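You operate a simulated robot arm through the tools that you are given. There is no shell and no other tool. Be economical: measure what you need, move in short steps, check, and stop when the job is done.

You run a simulated two-armed robot. Do the job below in one go: nothing can be reset, and whatever is moved stays where it is left.

Task
Close and clamp the pot lid, then open the blue wheel to FULL.
Fine: swing the lid in, lower it on its pins, both clamps on and black bleed valve shut before the wheel; watch the pot gauge reach the green band.

It is judged by the outcome, as a careful person would: the job done as asked, and still so three seconds after it is handed in. It fails if anything else is knocked over, pushed out of place, dropped, spilled or broken. Lids that push on must go on centred and level and be pressed home; caps that screw on are set level and turned clockwise until they are tight.

Robot
Two 7-joint arms with two-finger parallel grippers on one trunk, on a base that drives. Base frame: it is fixed to the floor where the robot stands at the start and does not move with it; the origin is under the middle of the robot, x ahead of it, y to its left, z up. Lengths are in mm, angles in rad, forces in N, time in s.
The left shoulder is at the start at [50, 165, 1105], the right one opposite. With the tool pointing down near the work surface each hand reaches from about 100 to 680 mm from the robot's upright axis, wherever it stands, measured 20 degrees to its own side. Places, roughly: black bleed valve [1700, 3100, 400]; blue valve wheel [900, 3600, 500]; clamp with a red grip [1500, 3200, 700]; clamp with a yellow grip [1200, 3400, 700]; lift lever with a green grip [2200, 2800, 1100]; pot gauge [1300, 3300, 600]; swing arm [1800, 2800, 1000]. Payload 3.91 kg a hand.
Tool frame (each hand has its own): the origin (TCP) lies between the finger pads and is the grasp point; the fingertips stand 30 mm ahead of it; z points along the fingers, y is the line along which they close. The gripper opens to 110 mm. The fingers are 20 mm wide and 10 mm thick; the gripper's body (48 by 112 mm) begins 55 mm behind the TCP.
Orientation is that of the tool frame in the base frame, as a unit quaternion [w, x, y, z]. With the fingers straight down and closing along the base's y, the tool's x points along the base's -x, its y along +y and its z along -z.

Tools
- The arms move only by the tool arm_command. It takes "left_steps", "right_steps" or both (then of equal length, played together; a hand with none holds still); each is text: rows parted by semicolons, each of 7 numbers parted by spaces: the opening, from 0 (shut) to 1 (fully open), then the shift along the tool's x, y, z in units of 400 mm (1.0 is 400 mm), then the turn, a rotation vector about the tool's x, y, z in units of 45 degrees (1.0 is 45 degrees). In form: claw x y z wx wy wz; .... A call has 1 to 20 rows; each row is the pose to reach, as a shift and turn from the pose commanded when the call began, along the tool's axes at that moment. A call with a number of a shift or a turn outside -1 to 1 is refused whole. Each row takes 0.2 s and may step no farther than 50 mm and 0.15 rad from the row before; otherwise, or with a gripper value out of range, the whole call is refused. A pose out of reach is approached as far as the arm can. The call stops where the force on the tool passes 90 N (or 10 N more than at its start, if that is more) or the arm is blocked; 0.2 s more then pass. The fingers move at their own pace (about 45 mm/s each) and stop on an object; they squeeze with about 41 N. The grip force told is the motor's: it shows also when the fingers shut on nothing. Time passes only in rows, and 0.2 s behind the last, so rows that repeat a pose let the fingers close. It gives the time, the measured TCP pose, the force on the tool (base axes), the opening and the grip force at its end, in the units of the frame above (readings bear some noise), with the torque about the TCP (base axes, N m) and any sound that the robot's microphone picked up, and new pictures: "views" is both (left out), scene, wrist or none (wrist: the cameras of the hands that moved).
- Cameras (640 x 400 px; columns grow to the right, rows downward): "scene" is now at [122.6, 13.5, 1300.5]; the picture's right is [0.12, -0.99, 0.00], its down [-0.32, -0.04, -0.94] and it looks along [0.94, 0.12, -0.33] (base axes); focal length 262 px, centre (320, 200). "left" rides on the left gripper at [73, -17, -103] in its tool frame; the picture's right is [0.23, 0.97, 0.00], its down [-0.76, 0.18, -0.62] and it looks along [-0.61, 0.14, 0.78] (tool axes); focal length 222 px, centre (320, 200). "right" rides on the right gripper at [72, 17, -103] in its tool frame; the picture's right is [-0.23, 0.97, 0.00], its down [-0.76, -0.18, -0.62] and it looks along [-0.61, -0.14, 0.78] (tool axes); focal length 222 px, centre (320, 200). There is no depth. A picture from a camera that has moved, and an enlarged one, comes with that camera's place and axes in the base frame and with its lens.
- move_column(by): slides the trunk up (or, below 0, down) by that many mm; the arms and the scene camera ride with it, the base frame stays. It gives what a move gives, with no picture.
- steer(legs): drives the robot by 1 to 6 legs, each [ahead, left, turn to the left] in mm, mm and rad, along the robot's own axes; the way and the turn of a leg run together, so that a leg with both is an arc; at most 1500 mm and 3.142 rad a leg. The arms and the cameras ride along, it lands a little off, and it stops where it bumps. It gives what a move gives, and a new picture of the scene camera.
- turn_head(pan, tilt): turns the head with the scene camera to pan (to the left, within 1.396 rad either way) and tilt (down, from -0.506 to 1.204), counted from straight ahead of the robot. It gives what a move gives, and a new picture of the scene camera.
- enlarge(camera, box): a new picture of the part [left, top, right, bottom] of that camera's present view, enlarged. The clock stands still meanwhile.
- sign_off(): hands the job in; it is judged then, once.

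Go step by step. Nothing tells you exact positions but the pictures and the camera data: compare them with the known pose of the tool, close in by small moves and look again before you grip or let go. The budget is 135 turns and 274 pictures, counting those below and the enlarged ones. Unless the task says otherwise, let go and move clear before handing in, and close with one line.

The tools are called after "Request:" by a JSON object that holds its "api" and its "payload". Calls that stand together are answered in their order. arm_command: Moves the arms, as the interface text tells. Its arguments: {"type":"object","properties":{"left_steps":{"type":"string"},"right_steps":{"type":"string"},"views":{"type":"string","enum":["both","scene","wrist","none"]}},"required":[]} The other tools are called the same way: move_column (by) slides the trunk up or down; steer (legs) drives the base; turn_head (pan, tilt) turns the head that bears the scene camera; enlarge (camera, box) takes an enlarged picture of a part of a camera's view; sign_off () hands the job in.

At the start:

```text
clock: 0.0
left_eef_pos: [311.8, 165.3, 1216.4]
left_tcp_rot: [0.0, -0.001, 1.0, -0.001]
left_contact_force: [0.3, 0.6, -0.4]
left_moment: [0.01, -0.02, 0.0]
left_width: 110.2
left_grip_force: 0.1
right_eef_pos: [431.8, -212.4, 1142.1]
right_tcp_rot: [0.0, 0.0, 1.0, -0.001]
right_contact_force: [0.0, -0.6, -0.1]
right_moment: [-0.02, 0.03, 0.02]
right_width: 110.4
right_grip_force: 0.1
trunk travel left (down, up): [-325.0, 178.0]
robot x, y, heading: [-0.9, 1.2, -0.0]
head pan, tilt: [0.124, 0.333]
```

scene: 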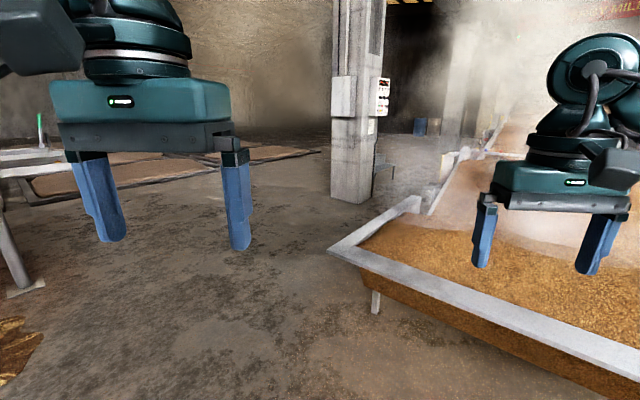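
right: 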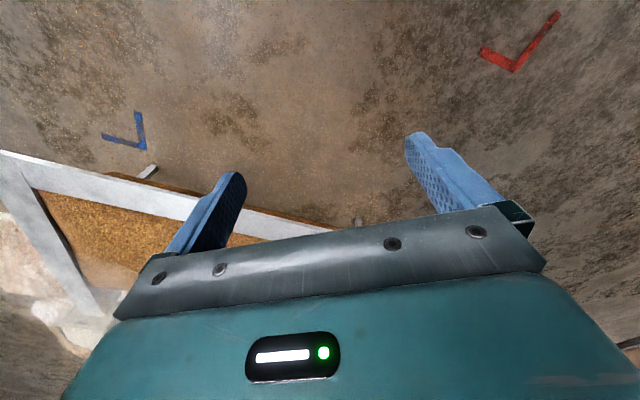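
left: 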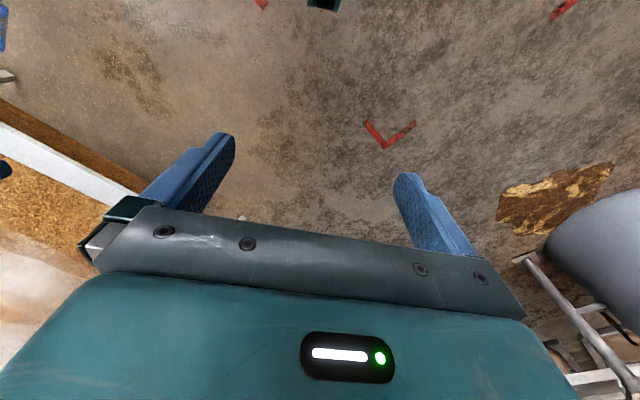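

I see troughs and a pillar ahead; the pot should be ahead-left around [1500, 3100]. I turn the head to the left to look.

Request:
{"api": "turn_head", "payload": {"pan": 1.1, "tilt": 0.2}}

```text
clock: 1.2
left_eef_pos: [311.8, 162.8, 1217.4]
left_tcp_rot: [0.0, -0.001, 1.0, -0.001]
left_contact_force: [-1.1, 0.4, 0.4]
left_moment: [0.0, -0.01, 0.03]
left_width: 110.1
left_grip_force: 0.0
right_eef_pos: [432.4, -214.1, 1142.4]
right_tcp_rot: [0.0, 0.0, 1.0, 0.0]
right_contact_force: [-0.4, 0.2, 0.5]
right_moment: [-0.01, -0.03, -0.03]
right_width: 110.1
right_grip_force: 0.1
trunk travel left (down, up): [-325.0, 178.0]
robot x, y, heading: [3.3, 0.9, 0.002]
head pan, tilt: [1.1, 0.201]
camera scene: at [72.5, 85.0, 1312.8], right [0.89, -0.45, 0.0], down [-0.09, -0.18, -0.98], along [0.45, 0.87, -0.2], focal length 262 px, centre (320, 200)
```

scene: 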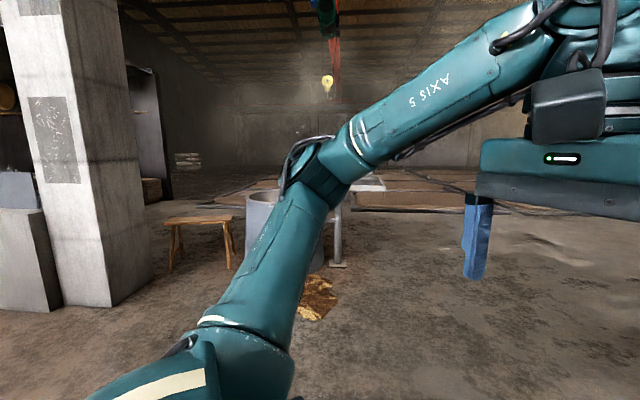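

The left arm hides the view, with the pot behind it. I turn the base left in place and set the head straight.

Request:
{"api": "steer", "payload": {"legs": [[0, 0, 1.1]]}}

Request:
{"api": "turn_head", "payload": {"pan": 0.0, "tilt": 0.2}}

```text
clock: 4.4
left_eef_pos: [0.3, 351.7, 1217.1]
left_tcp_rot: [0.0, -0.518, 0.855, -0.001]
left_contact_force: [0.6, 0.2, -0.1]
left_moment: [-0.02, -0.01, -0.01]
left_width: 110.4
left_grip_force: 0.0
right_eef_pos: [388.6, 282.7, 1143.7]
right_tcp_rot: [0.0, -0.517, 0.856, 0.0]
right_contact_force: [-0.7, 0.1, -0.4]
right_moment: [0.0, 0.0, -0.02]
right_width: 110.3
right_grip_force: 0.0
trunk travel left (down, up): [-325.0, 178.0]
robot x, y, heading: [3.6, -0.1, 1.085]
head pan, tilt: [1.1, 0.201]
camera scene: at [-39.5, 104.0, 1312.8], right [0.82, 0.58, 0.0], down [0.12, -0.16, -0.98], along [-0.57, 0.8, -0.2], focal length 262 px, centre (320, 200)
```

scene: 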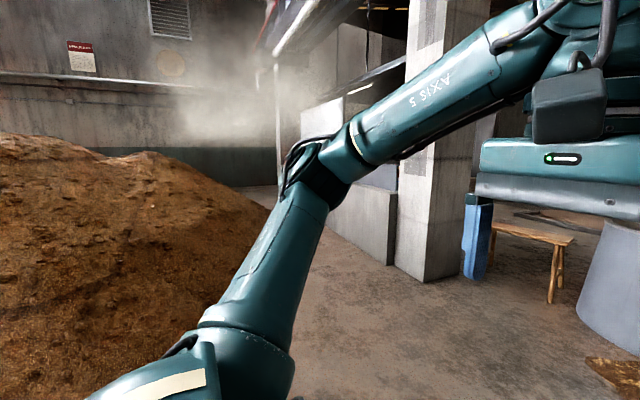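

```text
clock: 5.7
left_eef_pos: [0.7, 352.1, 1216.8]
left_tcp_rot: [0.001, -0.518, 0.855, 0.0]
left_contact_force: [-0.3, 0.4, 0.5]
left_moment: [-0.01, 0.01, 0.01]
left_width: 109.9
left_grip_force: 0.0
right_eef_pos: [389.5, 282.9, 1144.0]
right_tcp_rot: [0.0, -0.518, 0.855, 0.0]
right_contact_force: [0.2, -0.6, 0.1]
right_moment: [0.0, 0.0, 0.02]
right_width: 110.0
right_grip_force: 0.1
trunk travel left (down, up): [-325.0, 178.0]
robot x, y, heading: [-1.0, -0.9, 1.086]
head pan, tilt: [0.0, 0.201]
camera scene: at [57.7, 110.5, 1312.9], right [0.89, -0.46, 0.0], down [-0.09, -0.18, -0.98], along [0.46, 0.87, -0.2], focal length 262 px, centre (320, 200)
```

scene: 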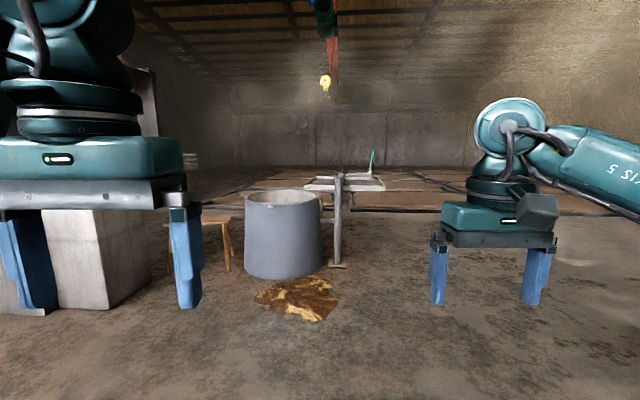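

Request:
{"api": "enlarge", "payload": {"camera": "scene", "box": [210, 130, 420, 330]}}

```text
2.00 times, centred on (315, 230) of scene
camera zoom: at [57.7, 110.5, 1312.9], right [0.89, -0.46, 0.0], down [-0.09, -0.18, -0.98], along [0.46, 0.87, -0.2], focal length 523 px, centre (330, 140)
```

zoom: 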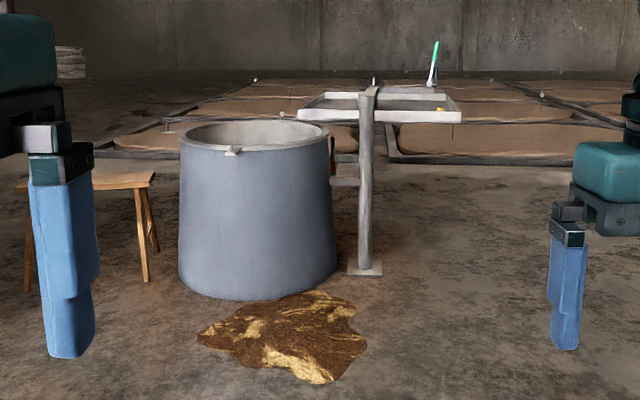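

The pot stands about [1050, 2900], with the post about [1540, 2460] and the lid apparently swung to its right; clamps and wheel seem to be on the far side. I drive nearer to the right side and look again.

Request:
{"api": "steer", "payload": {"legs": [[1000, -900, 0]]}}

Request:
{"api": "turn_head", "payload": {"pan": 0.2, "tilt": 0.35}}

```text
clock: 14.0
left_eef_pos: [1265.3, 825.4, 1217.1]
left_tcp_rot: [0.0, -0.52, 0.854, -0.001]
left_contact_force: [-0.8, 0.5, -0.2]
left_moment: [0.0, 0.05, 0.0]
left_width: 109.9
left_grip_force: 0.1
right_eef_pos: [1654.1, 757.3, 1142.9]
right_tcp_rot: [0.0, -0.519, 0.855, 0.0]
right_contact_force: [-0.7, -0.2, -0.8]
right_moment: [0.03, 0.05, -0.04]
right_width: 110.1
right_grip_force: 0.0
trunk travel left (down, up): [-325.0, 178.0]
robot x, y, heading: [1266.0, 472.4, 1.088]
head pan, tilt: [0.0, 0.201]
camera scene: at [1323.0, 584.3, 1312.8], right [0.89, -0.46, 0.0], down [-0.09, -0.18, -0.98], along [0.45, 0.87, -0.2], focal length 262 px, centre (320, 200)
```

scene: 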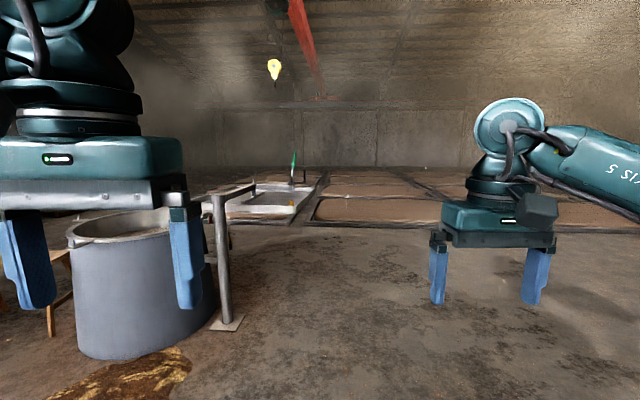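

```text
clock: 14.7
left_eef_pos: [1264.8, 826.2, 1216.2]
left_tcp_rot: [0.0, -0.519, 0.855, -0.001]
left_contact_force: [0.9, -0.6, -0.5]
left_moment: [0.0, -0.02, -0.01]
left_width: 110.5
left_grip_force: 0.1
right_eef_pos: [1652.6, 755.9, 1141.9]
right_tcp_rot: [0.0, -0.519, 0.855, 0.0]
right_contact_force: [-0.1, -0.1, 1.0]
right_moment: [0.01, 0.03, 0.0]
right_width: 110.0
right_grip_force: 0.0
trunk travel left (down, up): [-325.0, 178.0]
robot x, y, heading: [1267.2, 473.2, 1.091]
head pan, tilt: [0.201, 0.351]
camera scene: at [1305.6, 591.1, 1298.9], right [0.96, -0.28, 0.0], down [-0.1, -0.33, -0.94], along [0.26, 0.9, -0.34], focal length 262 px, centre (320, 200)
```

scene: 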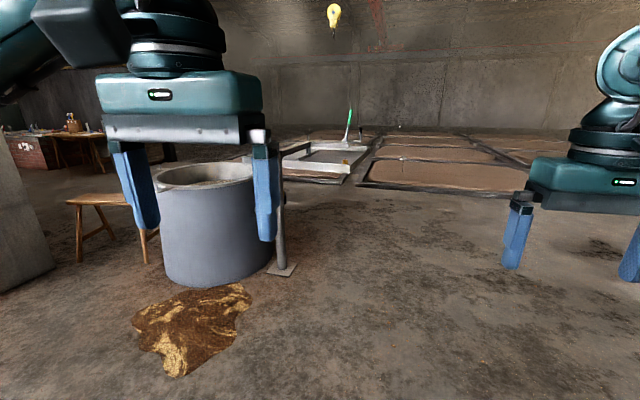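

The green lever's grip lies at about [2200, 2800, 1100], beside a light frame carried by the post. I drive round to the right side to view it and the far side of the pot.

Request:
{"api": "steer", "payload": {"legs": [[800, -850, 0], [870, 0, 0], [0, 0, 0.8]]}}

Request:
{"api": "enlarge", "payload": {"camera": "scene", "box": [160, 80, 480, 280]}}

```text
clock: 28.8
left_eef_pos: [2524.6, 1802.6, 1217.1]
left_tcp_rot: [0.0, 0.811, -0.585, 0.001]
left_contact_force: [0.7, 0.6, 0.3]
left_moment: [-0.01, 0.01, 0.0]
left_width: 110.3
left_grip_force: 0.1
right_eef_pos: [2845.2, 2035.7, 1141.7]
right_tcp_rot: [0.0, 0.811, -0.586, 0.0]
right_contact_force: [0.8, -0.5, 0.0]
right_moment: [-0.02, 0.05, 0.0]
right_width: 110.2
right_grip_force: 0.1
trunk travel left (down, up): [-325.0, 178.0]
robot x, y, heading: [2780.0, 1560.7, 1.893]
head pan, tilt: [0.201, 0.351]
camera scene: at [2724.2, 1669.3, 1298.8], right [0.87, 0.5, 0.0], down [0.17, -0.3, -0.94], along [-0.47, 0.81, -0.34], focal length 262 px, centre (320, 200)
```

scene: 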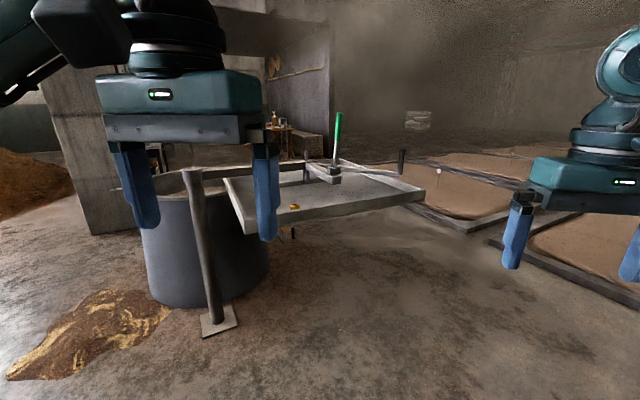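

```text
2.00 times, centred on (320, 180) of scene
camera zoom: at [2724.2, 1669.3, 1298.8], right [0.87, 0.5, 0.0], down [0.17, -0.3, -0.94], along [-0.47, 0.81, -0.34], focal length 523 px, centre (320, 240)
```

zoom: 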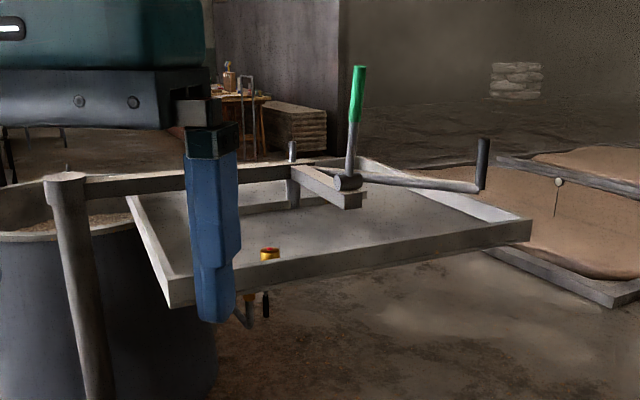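

The lid is a square tray hanging from the swing arm, with a green lift lever and a black upright handle. I go round its outer side to look at the pot's far side.

Request:
{"api": "steer", "payload": {"legs": [[300, -900, 0], [1150, 0, 0], [0, 0, 1.1]]}}

Request:
{"api": "enlarge", "payload": {"camera": "scene", "box": [160, 80, 480, 280]}}

```text
clock: 45.3
left_eef_pos: [2849.8, 3110.9, 1216.2]
left_tcp_rot: [-0.001, 0.997, -0.074, 0.0]
left_contact_force: [0.3, -0.4, 0.1]
left_moment: [0.0, -0.02, 0.0]
left_width: 110.0
left_grip_force: 0.1
right_eef_pos: [2785.8, 3499.7, 1143.0]
right_tcp_rot: [0.0, 0.997, -0.074, 0.0]
right_contact_force: [0.5, 0.4, -0.8]
right_moment: [0.02, -0.02, 0.01]
right_width: 110.0
right_grip_force: 0.0
trunk travel left (down, up): [-325.0, 178.0]
robot x, y, heading: [3182.9, 3229.6, 2.993]
head pan, tilt: [0.201, 0.351]
camera scene: at [3060.0, 3228.0, 1298.8], right [-0.05, 1.0, 0.0], down [0.34, 0.02, -0.94], along [-0.94, -0.05, -0.34], focal length 262 px, centre (320, 200)
```

scene: 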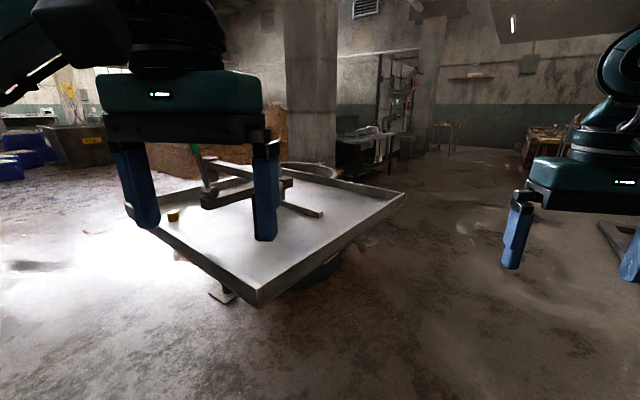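

```text
2.00 times, centred on (320, 180) of scene
camera zoom: at [3060.0, 3228.0, 1298.8], right [-0.05, 1.0, 0.0], down [0.34, 0.02, -0.94], along [-0.94, -0.05, -0.34], focal length 523 px, centre (320, 240)
```

zoom: 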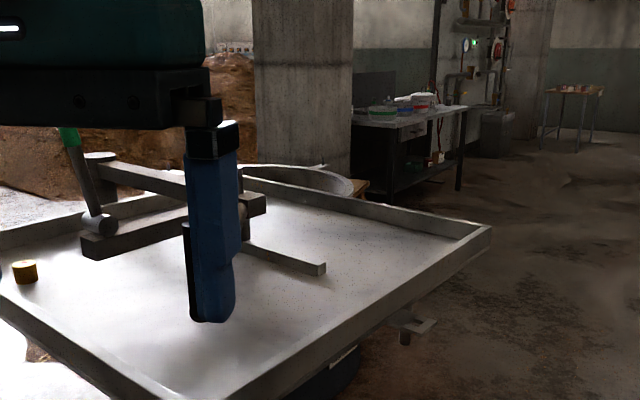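

The lid is roughly 950 mm square, centred about [2000, 2900]. I move further round to the north to see the pot's far side with the clamps.

Request:
{"api": "steer", "payload": {"legs": [[750, -850, 0], [0, 0, 0.7]]}}

Request:
{"api": "enlarge", "payload": {"camera": "scene", "box": [160, 80, 480, 280]}}

```text
clock: 55.0
left_eef_pos: [2378.6, 3871.8, 1216.7]
left_tcp_rot: [-0.001, 0.961, 0.278, -0.001]
left_contact_force: [-0.4, -0.2, 0.0]
left_moment: [0.04, -0.01, 0.02]
left_width: 110.1
left_grip_force: 0.2
right_eef_pos: [2076.6, 4127.0, 1142.9]
right_tcp_rot: [0.0, 0.961, 0.278, 0.001]
right_contact_force: [0.4, 0.5, 0.2]
right_moment: [0.01, 0.01, 0.0]
right_width: 110.1
right_grip_force: 0.0
trunk travel left (down, up): [-325.0, 178.0]
robot x, y, heading: [2554.5, 4177.6, -2.576]
head pan, tilt: [0.201, 0.351]
camera scene: at [2463.5, 4099.7, 1298.8], right [-0.69, 0.72, 0.0], down [0.25, 0.24, -0.94], along [-0.68, -0.65, -0.34], focal length 262 px, centre (320, 200)
```

scene: 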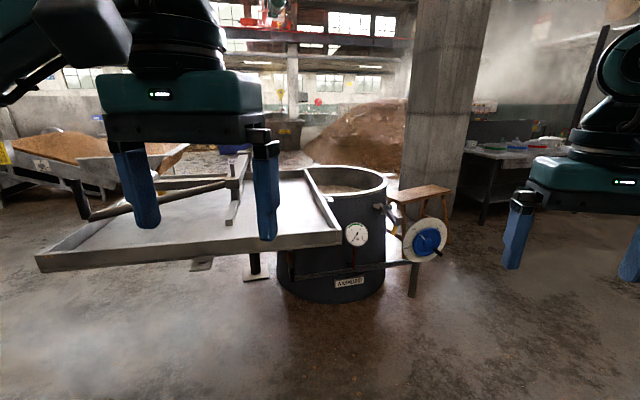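

```text
2.00 times, centred on (320, 180) of scene
camera zoom: at [2463.5, 4099.7, 1298.8], right [-0.69, 0.72, 0.0], down [0.25, 0.24, -0.94], along [-0.68, -0.65, -0.34], focal length 523 px, centre (320, 240)
```

zoom: 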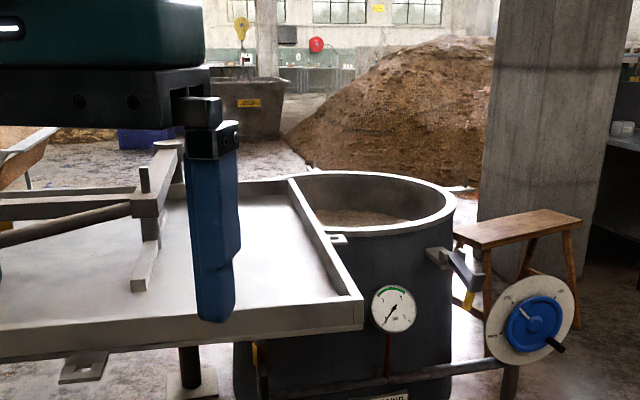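

From here I can see the gauge, blue wheel and clamps on the pot's front. The lid must swing about 90° about the post at [1540, 2461]; I'll cage its black upright handle (~[2425, 3013, 1015]) and drive an arc about the post. I drive to the east side to begin.

Request:
{"api": "steer", "payload": {"legs": [[-300, 900, 0], [0, 0, -0.354], [150, 728, 0]]}}

Request:
{"api": "turn_head", "payload": {"pan": -0.35, "tilt": 0.45}}

```text
clock: 70.8
left_eef_pos: [3030.4, 2614.0, 1217.4]
left_tcp_rot: [-0.001, 0.994, 0.109, 0.0]
left_contact_force: [0.2, 0.5, -0.8]
left_moment: [0.0, 0.02, -0.01]
left_width: 110.0
left_grip_force: 0.1
right_eef_pos: [2833.1, 2956.7, 1142.3]
right_tcp_rot: [0.0, 0.994, 0.108, 0.0]
right_contact_force: [-0.6, 0.9, 0.5]
right_moment: [-0.01, -0.03, -0.01]
right_width: 110.3
right_grip_force: 0.2
trunk travel left (down, up): [-325.0, 178.0]
robot x, y, heading: [3296.5, 2840.5, -2.923]
head pan, tilt: [0.201, 0.351]
camera scene: at [3186.4, 2799.4, 1298.8], right [-0.41, 0.91, 0.0], down [0.31, 0.14, -0.94], along [-0.86, -0.38, -0.34], focal length 262 px, centre (320, 200)
```

scene: 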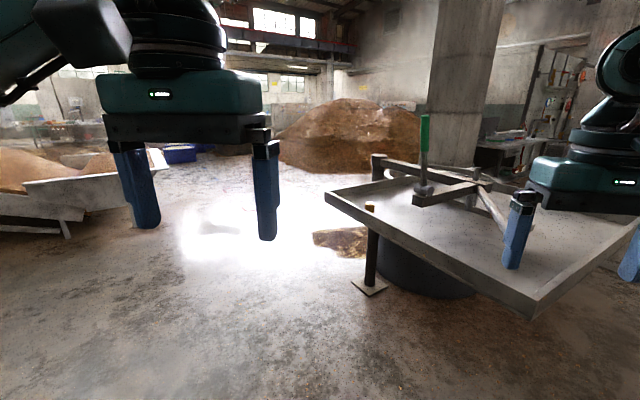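

```text
clock: 71.7
left_eef_pos: [3030.1, 2612.9, 1217.7]
left_tcp_rot: [-0.001, 0.994, 0.108, 0.0]
left_contact_force: [-0.4, -0.9, -0.3]
left_moment: [0.03, 0.02, 0.0]
left_width: 110.0
left_grip_force: 0.0
right_eef_pos: [2833.1, 2956.8, 1141.4]
right_tcp_rot: [0.0, 0.994, 0.108, 0.0]
right_contact_force: [-0.3, 0.7, 0.6]
right_moment: [0.01, 0.0, 0.01]
right_width: 109.6
right_grip_force: 0.1
trunk travel left (down, up): [-325.0, 178.0]
robot x, y, heading: [3299.5, 2839.9, -2.922]
head pan, tilt: [-0.351, 0.45]
camera scene: at [3180.5, 2849.5, 1289.7], right [0.13, 0.99, 0.0], down [0.43, -0.06, -0.9], along [-0.89, 0.12, -0.44], focal length 262 px, centre (320, 200)
```

scene: 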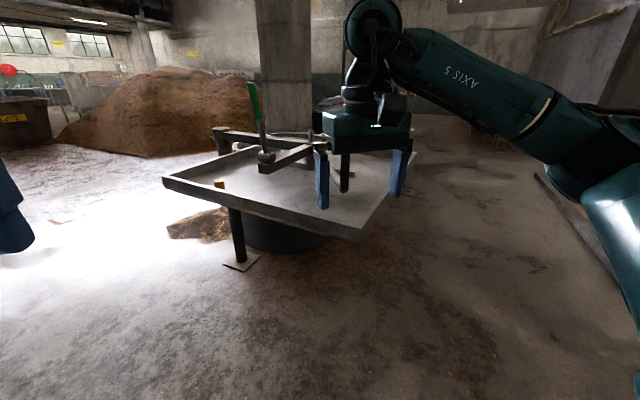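

Request:
{"api": "enlarge", "payload": {"camera": "scene", "box": [150, 70, 430, 280]}}

```text
1.90 times, centred on (290, 175) of scene
camera zoom: at [3180.5, 2849.5, 1289.7], right [0.13, 0.99, 0.0], down [0.43, -0.06, -0.9], along [-0.89, 0.12, -0.44], focal length 498 px, centre (377, 248)
```

zoom: 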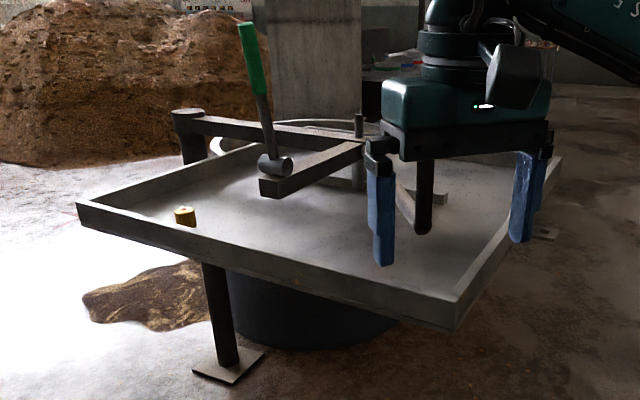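

The black handle stands at about [2425, 3018], z 950–1076. I drive in to stand 1560 mm from the post, ready to cage it with the right hand.

Request:
{"api": "steer", "payload": {"legs": [[255, 19, -0.028]]}}

Request:
{"api": "arm_command", "payload": {"right_steps": "0.7 0 0 0 0 0 0", "views": "both"}}

```text
clock: 73.6
left_eef_pos: [2776.5, 2550.8, 1217.2]
left_tcp_rot: [-0.001, 0.996, 0.095, 0.0]
left_contact_force: [0.0, 0.3, 0.8]
left_moment: [-0.03, -0.03, -0.03]
left_width: 109.8
left_grip_force: 0.0
right_eef_pos: [2588.3, 2899.8, 1142.4]
right_tcp_rot: [0.0, 0.996, 0.095, 0.0]
right_contact_force: [0.0, 0.0, -0.5]
right_moment: [0.02, -0.03, 0.02]
right_width: 109.8
right_grip_force: 0.1
trunk travel left (down, up): [-325.0, 178.0]
robot x, y, heading: [3049.8, 2774.4, -2.95]
head pan, tilt: [-0.351, 0.45]
camera scene: at [2932.4, 2782.6, 1289.6], right [0.16, 0.99, 0.0], down [0.43, -0.07, -0.9], along [-0.89, 0.15, -0.44], focal length 262 px, centre (320, 200)
```

scene: 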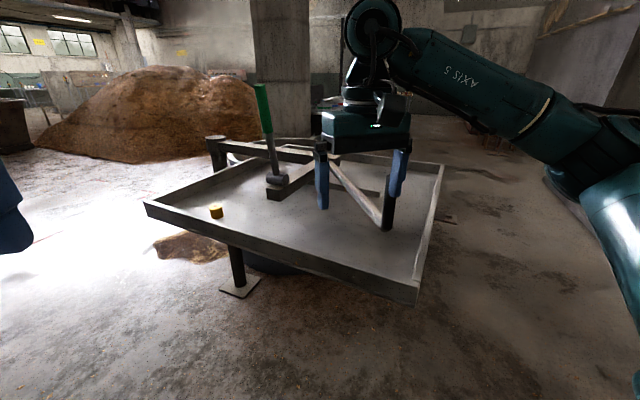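

```text
clock: 74.0
left_eef_pos: [2775.1, 2552.1, 1217.4]
left_tcp_rot: [-0.001, 0.996, 0.094, -0.001]
left_contact_force: [0.7, 0.1, 0.7]
left_moment: [0.04, 0.0, 0.03]
left_width: 110.1
left_grip_force: 0.1
right_eef_pos: [2588.8, 2899.1, 1142.6]
right_tcp_rot: [0.0, 0.996, 0.094, 0.0]
right_contact_force: [-0.2, -1.0, 0.0]
right_moment: [0.0, -0.01, 0.0]
right_width: 76.8
right_grip_force: 0.0
trunk travel left (down, up): [-325.0, 178.0]
robot x, y, heading: [3051.6, 2769.6, -2.954]
head pan, tilt: [-0.351, 0.45]
camera scene: at [2932.9, 2782.7, 1289.6], right [0.16, 0.99, 0.0], down [0.43, -0.07, -0.9], along [-0.89, 0.15, -0.44], focal length 262 px, centre (320, 200)
camera right: at [2663.1, 2897.1, 1245.7], right [-0.04, -1.0, 0.0], down [-0.78, 0.03, 0.62], along [-0.62, 0.03, -0.78], focal length 222 px, centre (320, 200)
```

scene: 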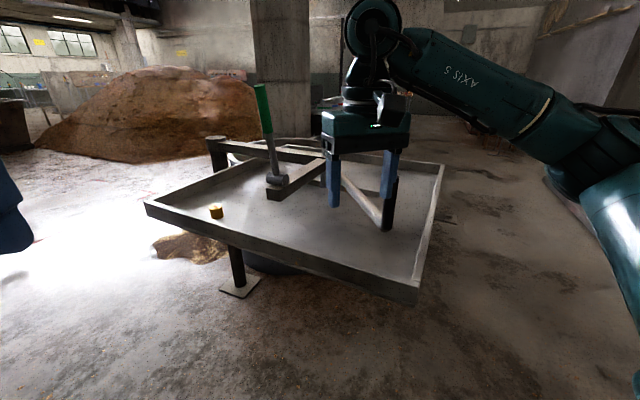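
right: 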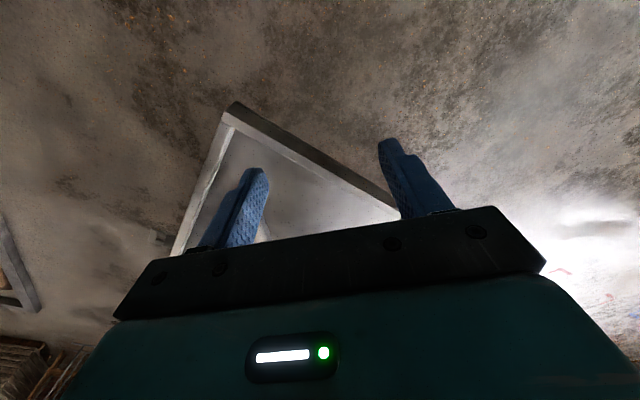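

The handle is about [2418, 3032]. I move the right hand above it, turned along the swing tangent, keeping the fingertips above the handle top for now.

Request:
{"api": "arm_command", "payload": {"right_steps": "0.7 -0.07 -0.08 0 0 0 -0.1; 0.7 -0.14 -0.16 0 0 0 -0.2; 0.7 -0.21 -0.24 0 0 0 -0.3; 0.7 -0.28 -0.32 0 0 0 -0.4; 0.7 -0.357 -0.406 0 0 0 -0.47; 0.7 -0.357 -0.406 0 0 0 -0.47", "views": "both"}}

Request:
{"api": "enlarge", "payload": {"camera": "scene", "box": [300, 90, 460, 250]}}

```text
clock: 75.4
left_eef_pos: [2776.4, 2551.6, 1216.7]
left_tcp_rot: [-0.001, 0.995, 0.095, -0.001]
left_contact_force: [0.4, -0.4, -0.3]
left_moment: [-0.01, 0.0, -0.01]
left_width: 110.1
left_grip_force: 0.2
right_eef_pos: [2484.7, 2992.0, 1123.8]
right_tcp_rot: [0.0, 0.962, 0.274, -0.001]
right_contact_force: [0.2, 0.3, -0.4]
right_moment: [-0.03, 0.03, 0.02]
right_width: 77.1
right_grip_force: 0.0
right hand out of reach, approached as far as the arm can: row 4, 5, 6
trunk travel left (down, up): [-325.0, 178.0]
robot x, y, heading: [3052.8, 2767.8, -2.955]
head pan, tilt: [-0.351, 0.45]
camera scene: at [2933.0, 2782.7, 1289.6], right [0.16, 0.99, 0.0], down [0.43, -0.07, -0.9], along [-0.89, 0.15, -0.44], focal length 262 px, centre (320, 200)
camera right: at [2554.8, 3016.1, 1226.6], right [0.32, -0.95, 0.0], down [-0.74, -0.25, 0.62], along [-0.59, -0.2, -0.78], focal length 222 px, centre (320, 200)
```

scene: 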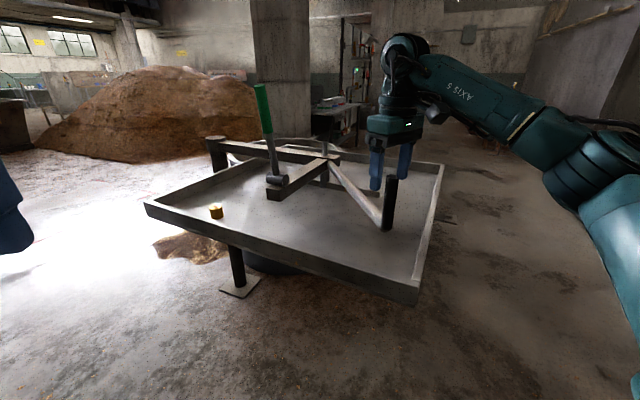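
right: 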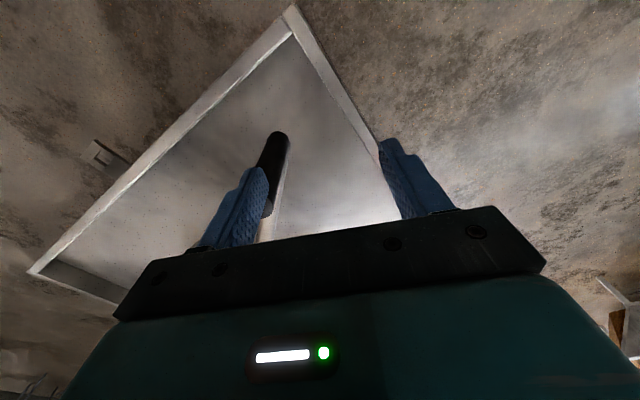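

```text
2.50 times, centred on (380, 170) of scene
camera zoom: at [2933.0, 2782.7, 1289.6], right [0.16, 0.99, 0.0], down [0.43, -0.07, -0.9], along [-0.89, 0.15, -0.44], focal length 654 px, centre (170, 275)
```

zoom: 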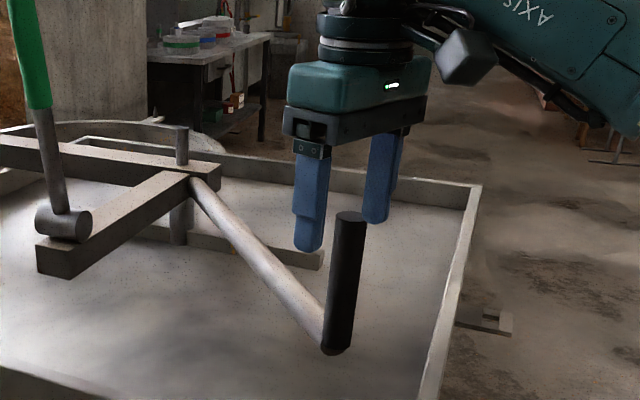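

The handle is at [2446, 3019], z 958–1096. The arm is at its reach limit, so I lift the hand and shift the base to the right by about 200 mm.

Request:
{"api": "arm_command", "payload": {"right_steps": "0.7 0.1 0.1 -0.1 0 0 0; 0.7 0.15 0.2 -0.15 0 0 0", "views": "none"}}

Request:
{"api": "steer", "payload": {"legs": [[-17, -204, 0], [0, 0, 0.136]]}}

```text
refused: row 1 steps farther than a row can; nothing moved
```

```text
clock: 78.4
left_eef_pos: [2788.3, 2719.0, 1217.6]
left_tcp_rot: [-0.001, 0.987, 0.163, -0.001]
left_contact_force: [0.2, 0.4, 0.6]
left_moment: [0.0, 0.02, -0.02]
left_width: 110.0
left_grip_force: 0.1
right_eef_pos: [2436.8, 3115.4, 1122.9]
right_tcp_rot: [-0.001, 0.94, 0.341, -0.002]
right_contact_force: [-0.4, 0.2, 0.8]
right_moment: [0.01, 0.03, 0.01]
right_width: 77.1
right_grip_force: 0.0
trunk travel left (down, up): [-325.0, 178.0]
robot x, y, heading: [3033.7, 2976.1, -2.819]
head pan, tilt: [-0.351, 0.45]
camera scene: at [2911.4, 2969.2, 1289.6], right [0.02, 1.0, 0.0], down [0.43, -0.01, -0.9], along [-0.9, 0.02, -0.44], focal length 262 px, centre (320, 200)
```

scene: 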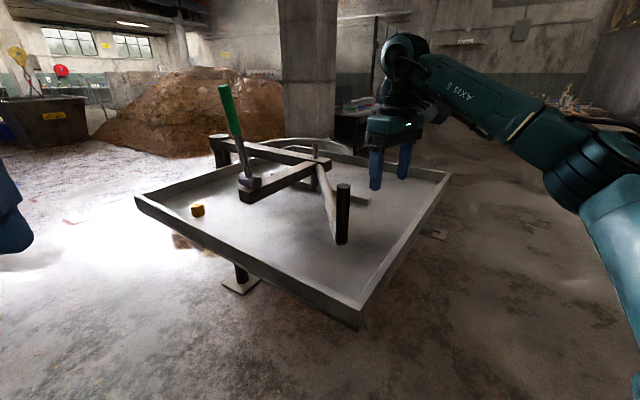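

The handle is now in front of the right hand. I lift the hand a little first to check the commanded pose.

Request:
{"api": "arm_command", "payload": {"right_steps": "0.7 0.05 0 -0.1 0 0 0.1; 0.7 0.05 0 -0.15 0 0 0.2", "views": "none"}}

```text
clock: 79.0
left_eef_pos: [2787.3, 2718.6, 1217.6]
left_tcp_rot: [0.0, 0.987, 0.163, -0.001]
left_contact_force: [0.1, 0.0, -0.1]
left_moment: [0.0, 0.0, -0.02]
left_width: 109.8
left_grip_force: 0.0
right_eef_pos: [2453.7, 3126.0, 1183.5]
right_tcp_rot: [0.0, 0.964, 0.265, -0.001]
right_contact_force: [-0.5, 0.0, -0.1]
right_moment: [-0.01, 0.05, 0.01]
right_width: 76.9
right_grip_force: 0.0
trunk travel left (down, up): [-325.0, 178.0]
robot x, y, heading: [3028.3, 2974.6, -2.811]
head pan, tilt: [-0.351, 0.45]
```

Request:
{"api": "arm_command", "payload": {"right_steps": "0.7 -0.05 0.07 0 0 0 0; 0.7 -0.1 0.145 0 0 0 0; 0.7 -0.155 0.22 0 0 0 0; 0.7 -0.155 0.22 0 0 0 0", "views": "both"}}

```text
clock: 80.0
left_eef_pos: [2786.4, 2719.3, 1216.0]
left_tcp_rot: [0.0, 0.987, 0.163, 0.0]
left_contact_force: [-0.3, -0.4, 0.4]
left_moment: [0.02, 0.0, -0.03]
left_width: 110.3
left_grip_force: 0.1
right_eef_pos: [2445.4, 3018.9, 1183.6]
right_tcp_rot: [0.0, 0.964, 0.265, -0.001]
right_contact_force: [0.0, -0.2, -0.5]
right_moment: [0.03, 0.02, -0.03]
right_width: 76.8
right_grip_force: 0.2
trunk travel left (down, up): [-325.0, 178.0]
robot x, y, heading: [3029.1, 2976.1, -2.816]
head pan, tilt: [-0.351, 0.45]
camera scene: at [2911.3, 2969.9, 1289.6], right [0.02, 1.0, 0.0], down [0.44, -0.01, -0.9], along [-0.9, 0.02, -0.44], focal length 262 px, centre (320, 200)
camera right: at [2516.2, 3042.6, 1286.7], right [0.3, -0.95, 0.0], down [-0.74, -0.24, 0.62], along [-0.6, -0.19, -0.78], focal length 222 px, centre (320, 200)
```

scene: 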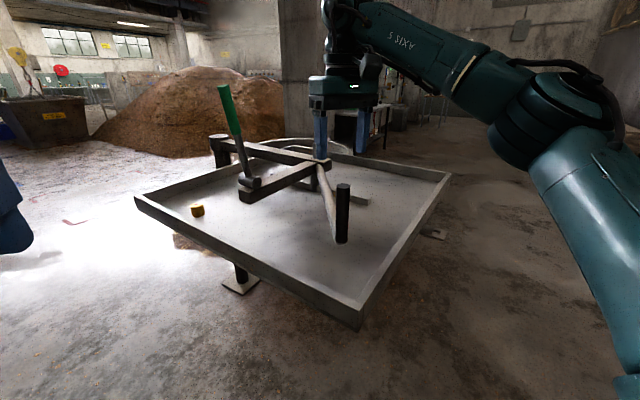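
right: 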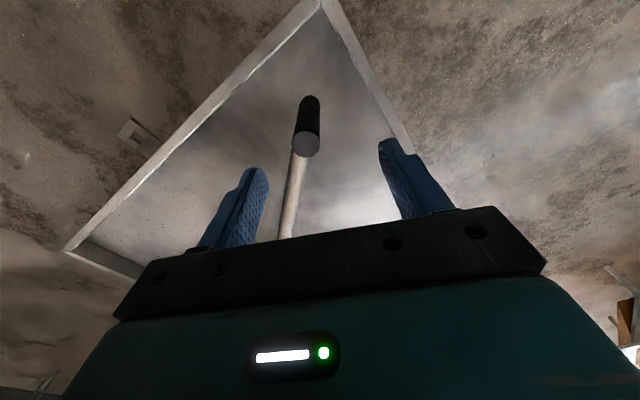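

The handle top refines to [2428, 3026, 1085]. I correct slightly and lower the open fingers around it.

Request:
{"api": "arm_command", "payload": {"right_steps": "0.7 -0.03 -0.037 0 0 0 0; 0.7 -0.03 -0.037 0.1 0 0 0; 0.7 -0.03 -0.037 0.2 0 0 0; 0.7 -0.03 -0.037 0.3 0 0 0; 0.7 -0.03 -0.037 0.333 0 0 0; 0.7 -0.03 -0.037 0.333 0 0 0", "views": "both"}}

```text
clock: 81.4
left_eef_pos: [2786.8, 2719.7, 1216.5]
left_tcp_rot: [0.0, 0.987, 0.164, -0.001]
left_contact_force: [0.8, 0.0, 0.1]
left_moment: [-0.03, -0.01, 0.01]
left_width: 109.8
left_grip_force: 0.2
right_eef_pos: [2426.2, 3026.3, 1051.1]
right_tcp_rot: [0.001, 0.964, 0.264, 0.0]
right_contact_force: [-0.2, -0.9, 0.0]
right_moment: [-0.02, -0.02, -0.01]
right_width: 76.9
right_grip_force: 0.1
trunk travel left (down, up): [-325.0, 178.0]
robot x, y, heading: [3034.9, 2973.7, -2.815]
head pan, tilt: [-0.351, 0.45]
camera scene: at [2911.3, 2969.5, 1289.6], right [0.02, 1.0, 0.0], down [0.44, -0.01, -0.9], along [-0.9, 0.02, -0.44], focal length 262 px, centre (320, 200)
camera right: at [2498.1, 3048.8, 1153.8], right [0.3, -0.95, 0.0], down [-0.74, -0.24, 0.62], along [-0.6, -0.19, -0.78], focal length 222 px, centre (320, 200)
```

scene: 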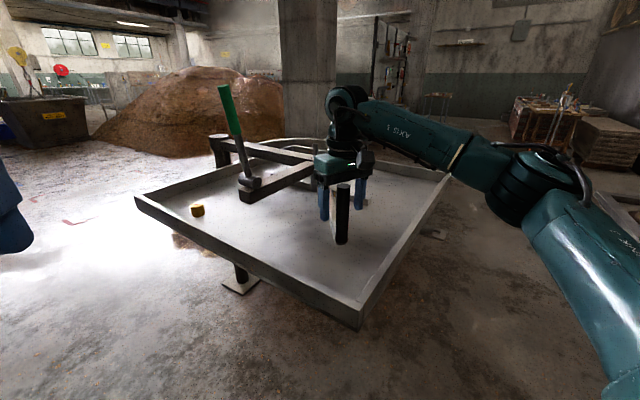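
right: 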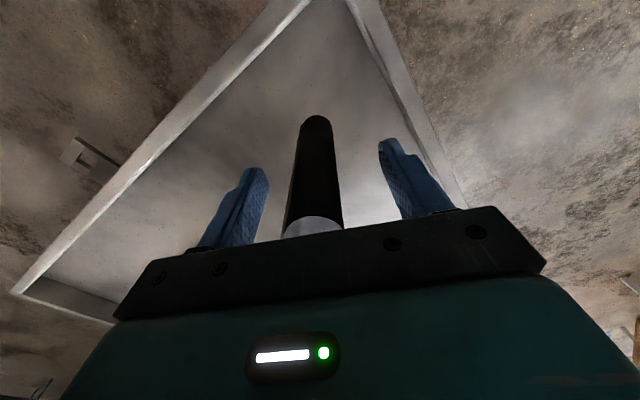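

Request:
{"api": "enlarge", "payload": {"camera": "scene", "box": [290, 130, 400, 260]}}

```text
3.08 times, centred on (345, 195) of scene
camera zoom: at [2911.3, 2969.5, 1289.6], right [0.02, 1.0, 0.0], down [0.44, -0.01, -0.9], along [-0.9, 0.02, -0.44], focal length 805 px, centre (243, 215)
```

zoom: 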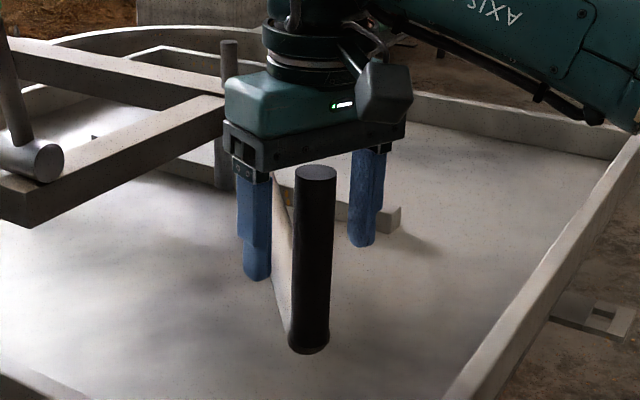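

By triangulation the handle is within 6 mm of the grasp point, between the fingers. I close to about 45 mm as a cage and test a small swing by driving an arc about the post.

Request:
{"api": "arm_command", "payload": {"right_steps": "0.42 0 0 0 0 0 0; 0.42 0 0 0 0 0 0; 0.42 0 0 0 0 0 0", "views": "wrist"}}

```text
clock: 82.2
left_eef_pos: [2787.4, 2718.6, 1216.5]
left_tcp_rot: [-0.001, 0.987, 0.163, -0.001]
left_contact_force: [0.0, -0.6, -0.8]
left_moment: [-0.03, 0.0, -0.05]
left_width: 109.8
left_grip_force: 0.0
right_eef_pos: [2426.5, 3024.2, 1050.8]
right_tcp_rot: [0.001, 0.964, 0.266, -0.001]
right_contact_force: [0.1, 0.5, 0.2]
right_moment: [-0.01, 0.05, -0.01]
right_width: 46.4
right_grip_force: 0.1
trunk travel left (down, up): [-325.0, 178.0]
robot x, y, heading: [3027.4, 2976.6, -2.812]
head pan, tilt: [-0.351, 0.45]
camera right: at [2498.1, 3048.8, 1154.1], right [0.3, -0.95, 0.0], down [-0.74, -0.24, 0.62], along [-0.6, -0.19, -0.78], focal length 222 px, centre (320, 200)
```

right: 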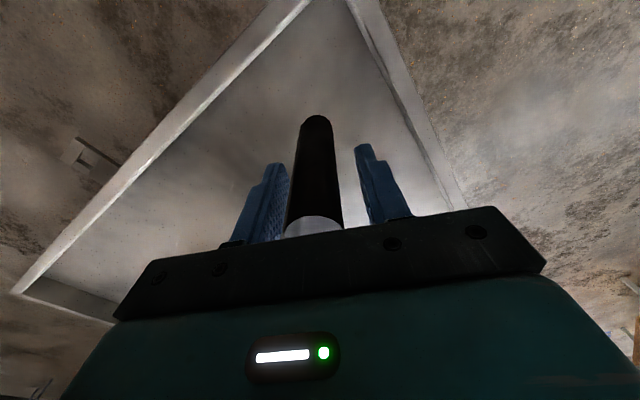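

Request:
{"api": "steer", "payload": {"legs": [[0, -319, 0.2]]}}

```text
clock: 85.6
left_eef_pos: [2712.5, 2963.9, 1218.0]
left_tcp_rot: [0.0, 0.965, 0.261, -0.001]
left_contact_force: [-0.8, 0.5, -0.7]
left_moment: [-0.01, -0.02, -0.01]
left_width: 109.9
left_grip_force: 0.0
right_eef_pos: [2298.1, 3193.7, 1050.3]
right_tcp_rot: [0.0, 0.933, 0.36, -0.001]
right_contact_force: [0.3, -0.5, 0.6]
right_moment: [-0.02, 0.0, -0.02]
right_width: 46.1
right_grip_force: 0.0
trunk travel left (down, up): [-325.0, 178.0]
robot x, y, heading: [2898.7, 3264.4, -2.611]
head pan, tilt: [-0.351, 0.45]
camera scene: at [2783.9, 3234.6, 1289.6], right [-0.17, 0.98, 0.0], down [0.43, 0.08, -0.9], along [-0.89, -0.16, -0.44], focal length 262 px, centre (320, 200)
```

scene: 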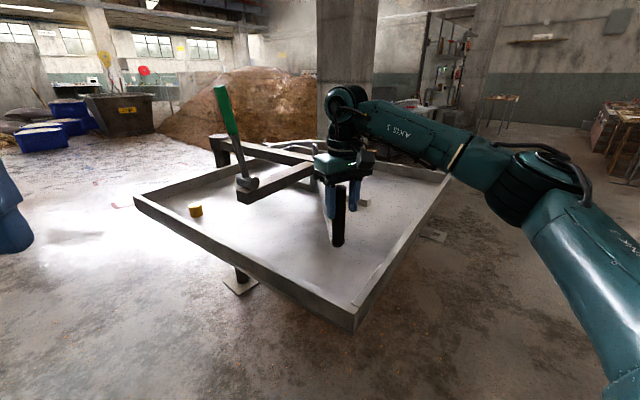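

The lid follows the hand exactly. I continue the arc in a larger piece.

Request:
{"api": "steer", "payload": {"legs": [[0, -956, 0.6]]}}

```text
clock: 94.3
left_eef_pos: [2222.0, 3544.2, 1216.6]
left_tcp_rot: [0.0, 0.843, 0.538, -0.001]
left_contact_force: [-0.1, 0.1, -0.3]
left_moment: [-0.01, -0.01, 0.0]
left_width: 110.1
left_grip_force: 0.1
right_eef_pos: [1752.8, 3496.5, 1051.2]
right_tcp_rot: [0.0, 0.783, 0.623, 0.0]
right_contact_force: [0.3, -0.3, -0.2]
right_moment: [-0.01, -0.03, -0.01]
right_width: 46.6
right_grip_force: 0.1
trunk travel left (down, up): [-325.0, 178.0]
robot x, y, heading: [2207.3, 3896.6, -2.009]
head pan, tilt: [-0.351, 0.45]
camera scene: at [2128.8, 3807.4, 1289.6], right [-0.71, 0.71, 0.0], down [0.31, 0.31, -0.9], along [-0.64, -0.64, -0.44], focal length 262 px, centre (320, 200)
```

scene: 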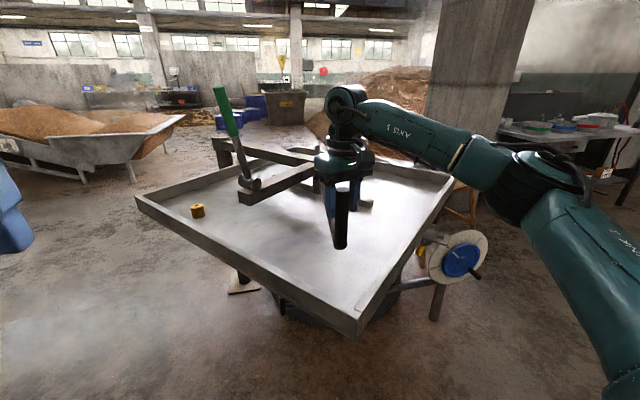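

Request:
{"api": "steer", "payload": {"legs": [[-7, -714, 0.45]]}}

Request:
{"api": "enlarge", "payload": {"camera": "scene", "box": [120, 60, 520, 340]}}

```text
clock: 101.0
left_eef_pos: [1676.6, 3744.6, 1217.5]
left_tcp_rot: [0.0, 0.705, 0.709, -0.002]
left_contact_force: [-0.1, -0.3, -0.9]
left_moment: [0.0, -0.01, -0.01]
left_width: 110.1
left_grip_force: 0.0
right_eef_pos: [1271.6, 3500.1, 1050.2]
right_tcp_rot: [0.0, 0.627, 0.779, 0.001]
right_contact_force: [0.9, -0.1, 0.5]
right_moment: [0.0, -0.01, 0.02]
right_width: 45.9
right_grip_force: 0.0
trunk travel left (down, up): [-325.0, 178.0]
robot x, y, heading: [1509.1, 4057.4, -1.566]
head pan, tilt: [-0.351, 0.45]
camera scene: at [1480.1, 3942.6, 1289.6], right [-0.94, 0.34, 0.0], down [0.15, 0.41, -0.9], along [-0.31, -0.85, -0.44], focal length 262 px, centre (320, 200)
```

scene: 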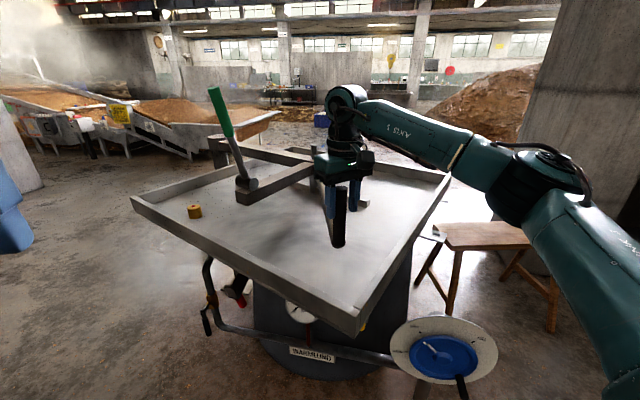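

```text
1.43 times, centred on (320, 200) of scene
camera zoom: at [1480.1, 3942.6, 1289.6], right [-0.94, 0.34, 0.0], down [0.15, 0.41, -0.9], along [-0.31, -0.85, -0.44], focal length 374 px, centre (320, 200)
```

zoom: 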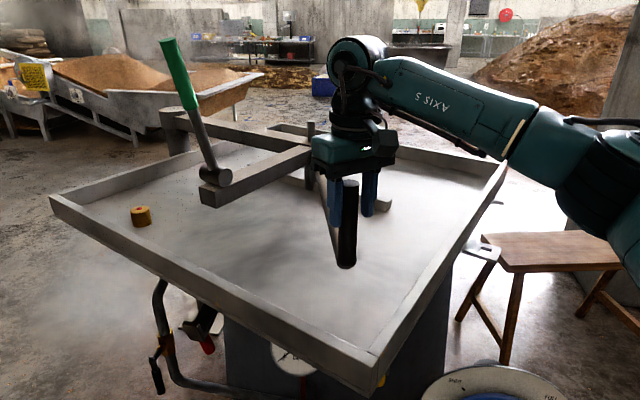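

Request:
{"api": "steer", "payload": {"legs": [[0, -222, 0.14]]}}

Request:
{"api": "turn_head", "payload": {"pan": -0.1, "tilt": 0.7}}

```text
clock: 103.6
left_eef_pos: [1495.6, 3754.9, 1216.9]
left_tcp_rot: [0.0, 0.653, 0.758, -0.001]
left_contact_force: [-0.4, -0.4, 0.5]
left_moment: [0.0, -0.02, 0.05]
left_width: 110.0
left_grip_force: 0.1
right_eef_pos: [1128.9, 3455.8, 1050.6]
right_tcp_rot: [0.001, 0.572, 0.821, -0.001]
right_contact_force: [-0.3, -0.1, -0.2]
right_moment: [-0.01, 0.01, -0.01]
right_width: 46.1
right_grip_force: 0.1
trunk travel left (down, up): [-325.0, 178.0]
robot x, y, heading: [1288.9, 4037.4, -1.423]
head pan, tilt: [-0.351, 0.45]
camera scene: at [1274.9, 3922.6, 1289.6], right [-0.98, 0.2, 0.0], down [0.09, 0.43, -0.9], along [-0.18, -0.88, -0.44], focal length 262 px, centre (320, 200)
```

scene: 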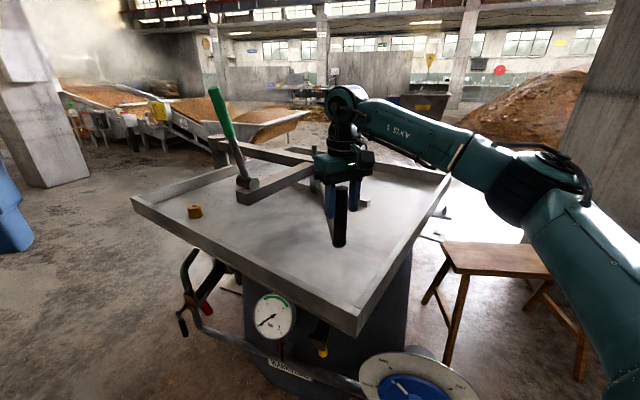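

```text
clock: 104.4
left_eef_pos: [1496.1, 3754.2, 1216.3]
left_tcp_rot: [0.001, 0.653, 0.758, -0.001]
left_contact_force: [-1.0, -0.7, 0.4]
left_moment: [-0.02, 0.05, 0.0]
left_width: 110.0
left_grip_force: 0.0
right_eef_pos: [1129.9, 3455.3, 1051.3]
right_tcp_rot: [0.0, 0.57, 0.822, 0.0]
right_contact_force: [1.3, -1.0, 0.9]
right_moment: [0.03, 0.01, -0.02]
right_width: 45.9
right_grip_force: 0.2
trunk travel left (down, up): [-325.0, 178.0]
robot x, y, heading: [1287.3, 4039.6, -1.427]
head pan, tilt: [-0.099, 0.7]
camera scene: at [1297.7, 3927.8, 1267.5], right [-1.0, -0.05, 0.0], down [-0.03, 0.64, -0.77], along [0.04, -0.76, -0.64], focal length 262 px, centre (320, 200)
```

scene: 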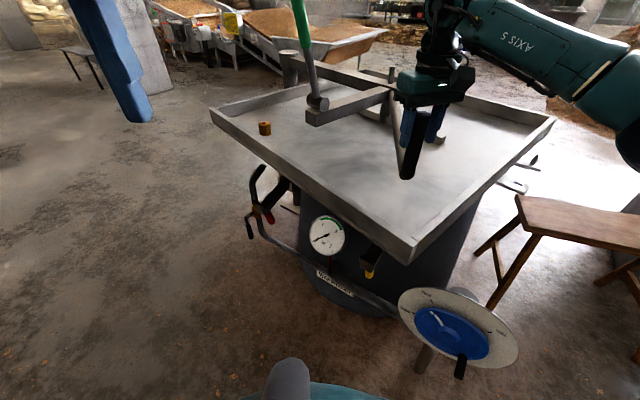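

The lid has about 10° to go. To keep clear of the wheel I turn the base clockwise while easing forward, which carries the handle along its arc.

Request:
{"api": "steer", "payload": {"legs": [[60, -14, -0.14]]}}

```text
clock: 105.4
left_eef_pos: [1448.5, 3670.8, 1216.7]
left_tcp_rot: [-0.001, 0.704, 0.71, -0.003]
left_contact_force: [-0.5, 0.5, 0.1]
left_moment: [0.01, -0.02, 0.02]
left_width: 110.0
left_grip_force: 0.1
right_eef_pos: [1052.2, 3425.6, 1052.4]
right_tcp_rot: [0.001, 0.618, 0.786, 0.002]
right_contact_force: [21.0, 13.0, 0.6]
right_moment: [-0.02, 0.49, 0.18]
right_width: 57.8
right_grip_force: 11.1
trunk travel left (down, up): [-325.0, 178.0]
robot x, y, heading: [1281.5, 3982.3, -1.563]
head pan, tilt: [-0.099, 0.7]
camera scene: at [1275.5, 3868.9, 1267.6], right [-1.0, 0.09, 0.0], down [0.06, 0.64, -0.77], along [-0.07, -0.76, -0.64], focal length 262 px, centre (320, 200)
```

scene: 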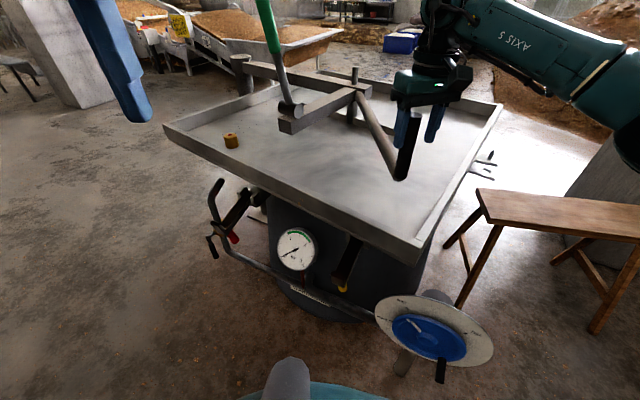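

The tool feels 24 N, so the lid may have met its stop or something. I look closely.

Request:
{"api": "enlarge", "payload": {"camera": "scene", "box": [150, 60, 510, 320]}}

Request:
{"api": "enlarge", "payload": {"camera": "scene", "box": [190, 150, 390, 320]}}

```text
1.54 times, centred on (330, 190) of scene
camera zoom: at [1275.5, 3868.9, 1267.6], right [-1.0, 0.09, 0.0], down [0.06, 0.64, -0.77], along [-0.07, -0.76, -0.64], focal length 402 px, centre (305, 215)
```

zoom: 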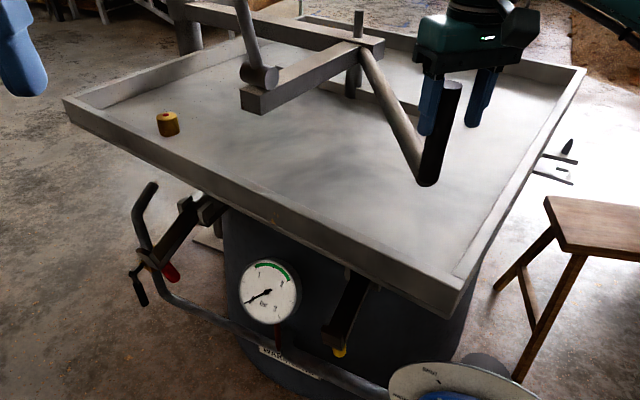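

```text
2.35 times, centred on (290, 235) of scene
camera zoom: at [1275.5, 3868.9, 1267.6], right [-1.0, 0.09, 0.0], down [0.06, 0.64, -0.77], along [-0.07, -0.76, -0.64], focal length 616 px, centre (391, 118)
```

zoom: 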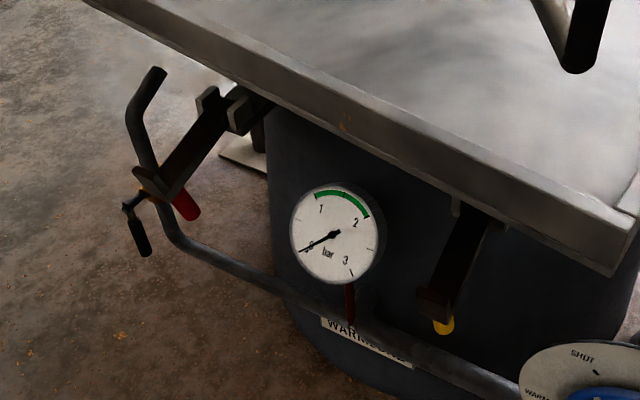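

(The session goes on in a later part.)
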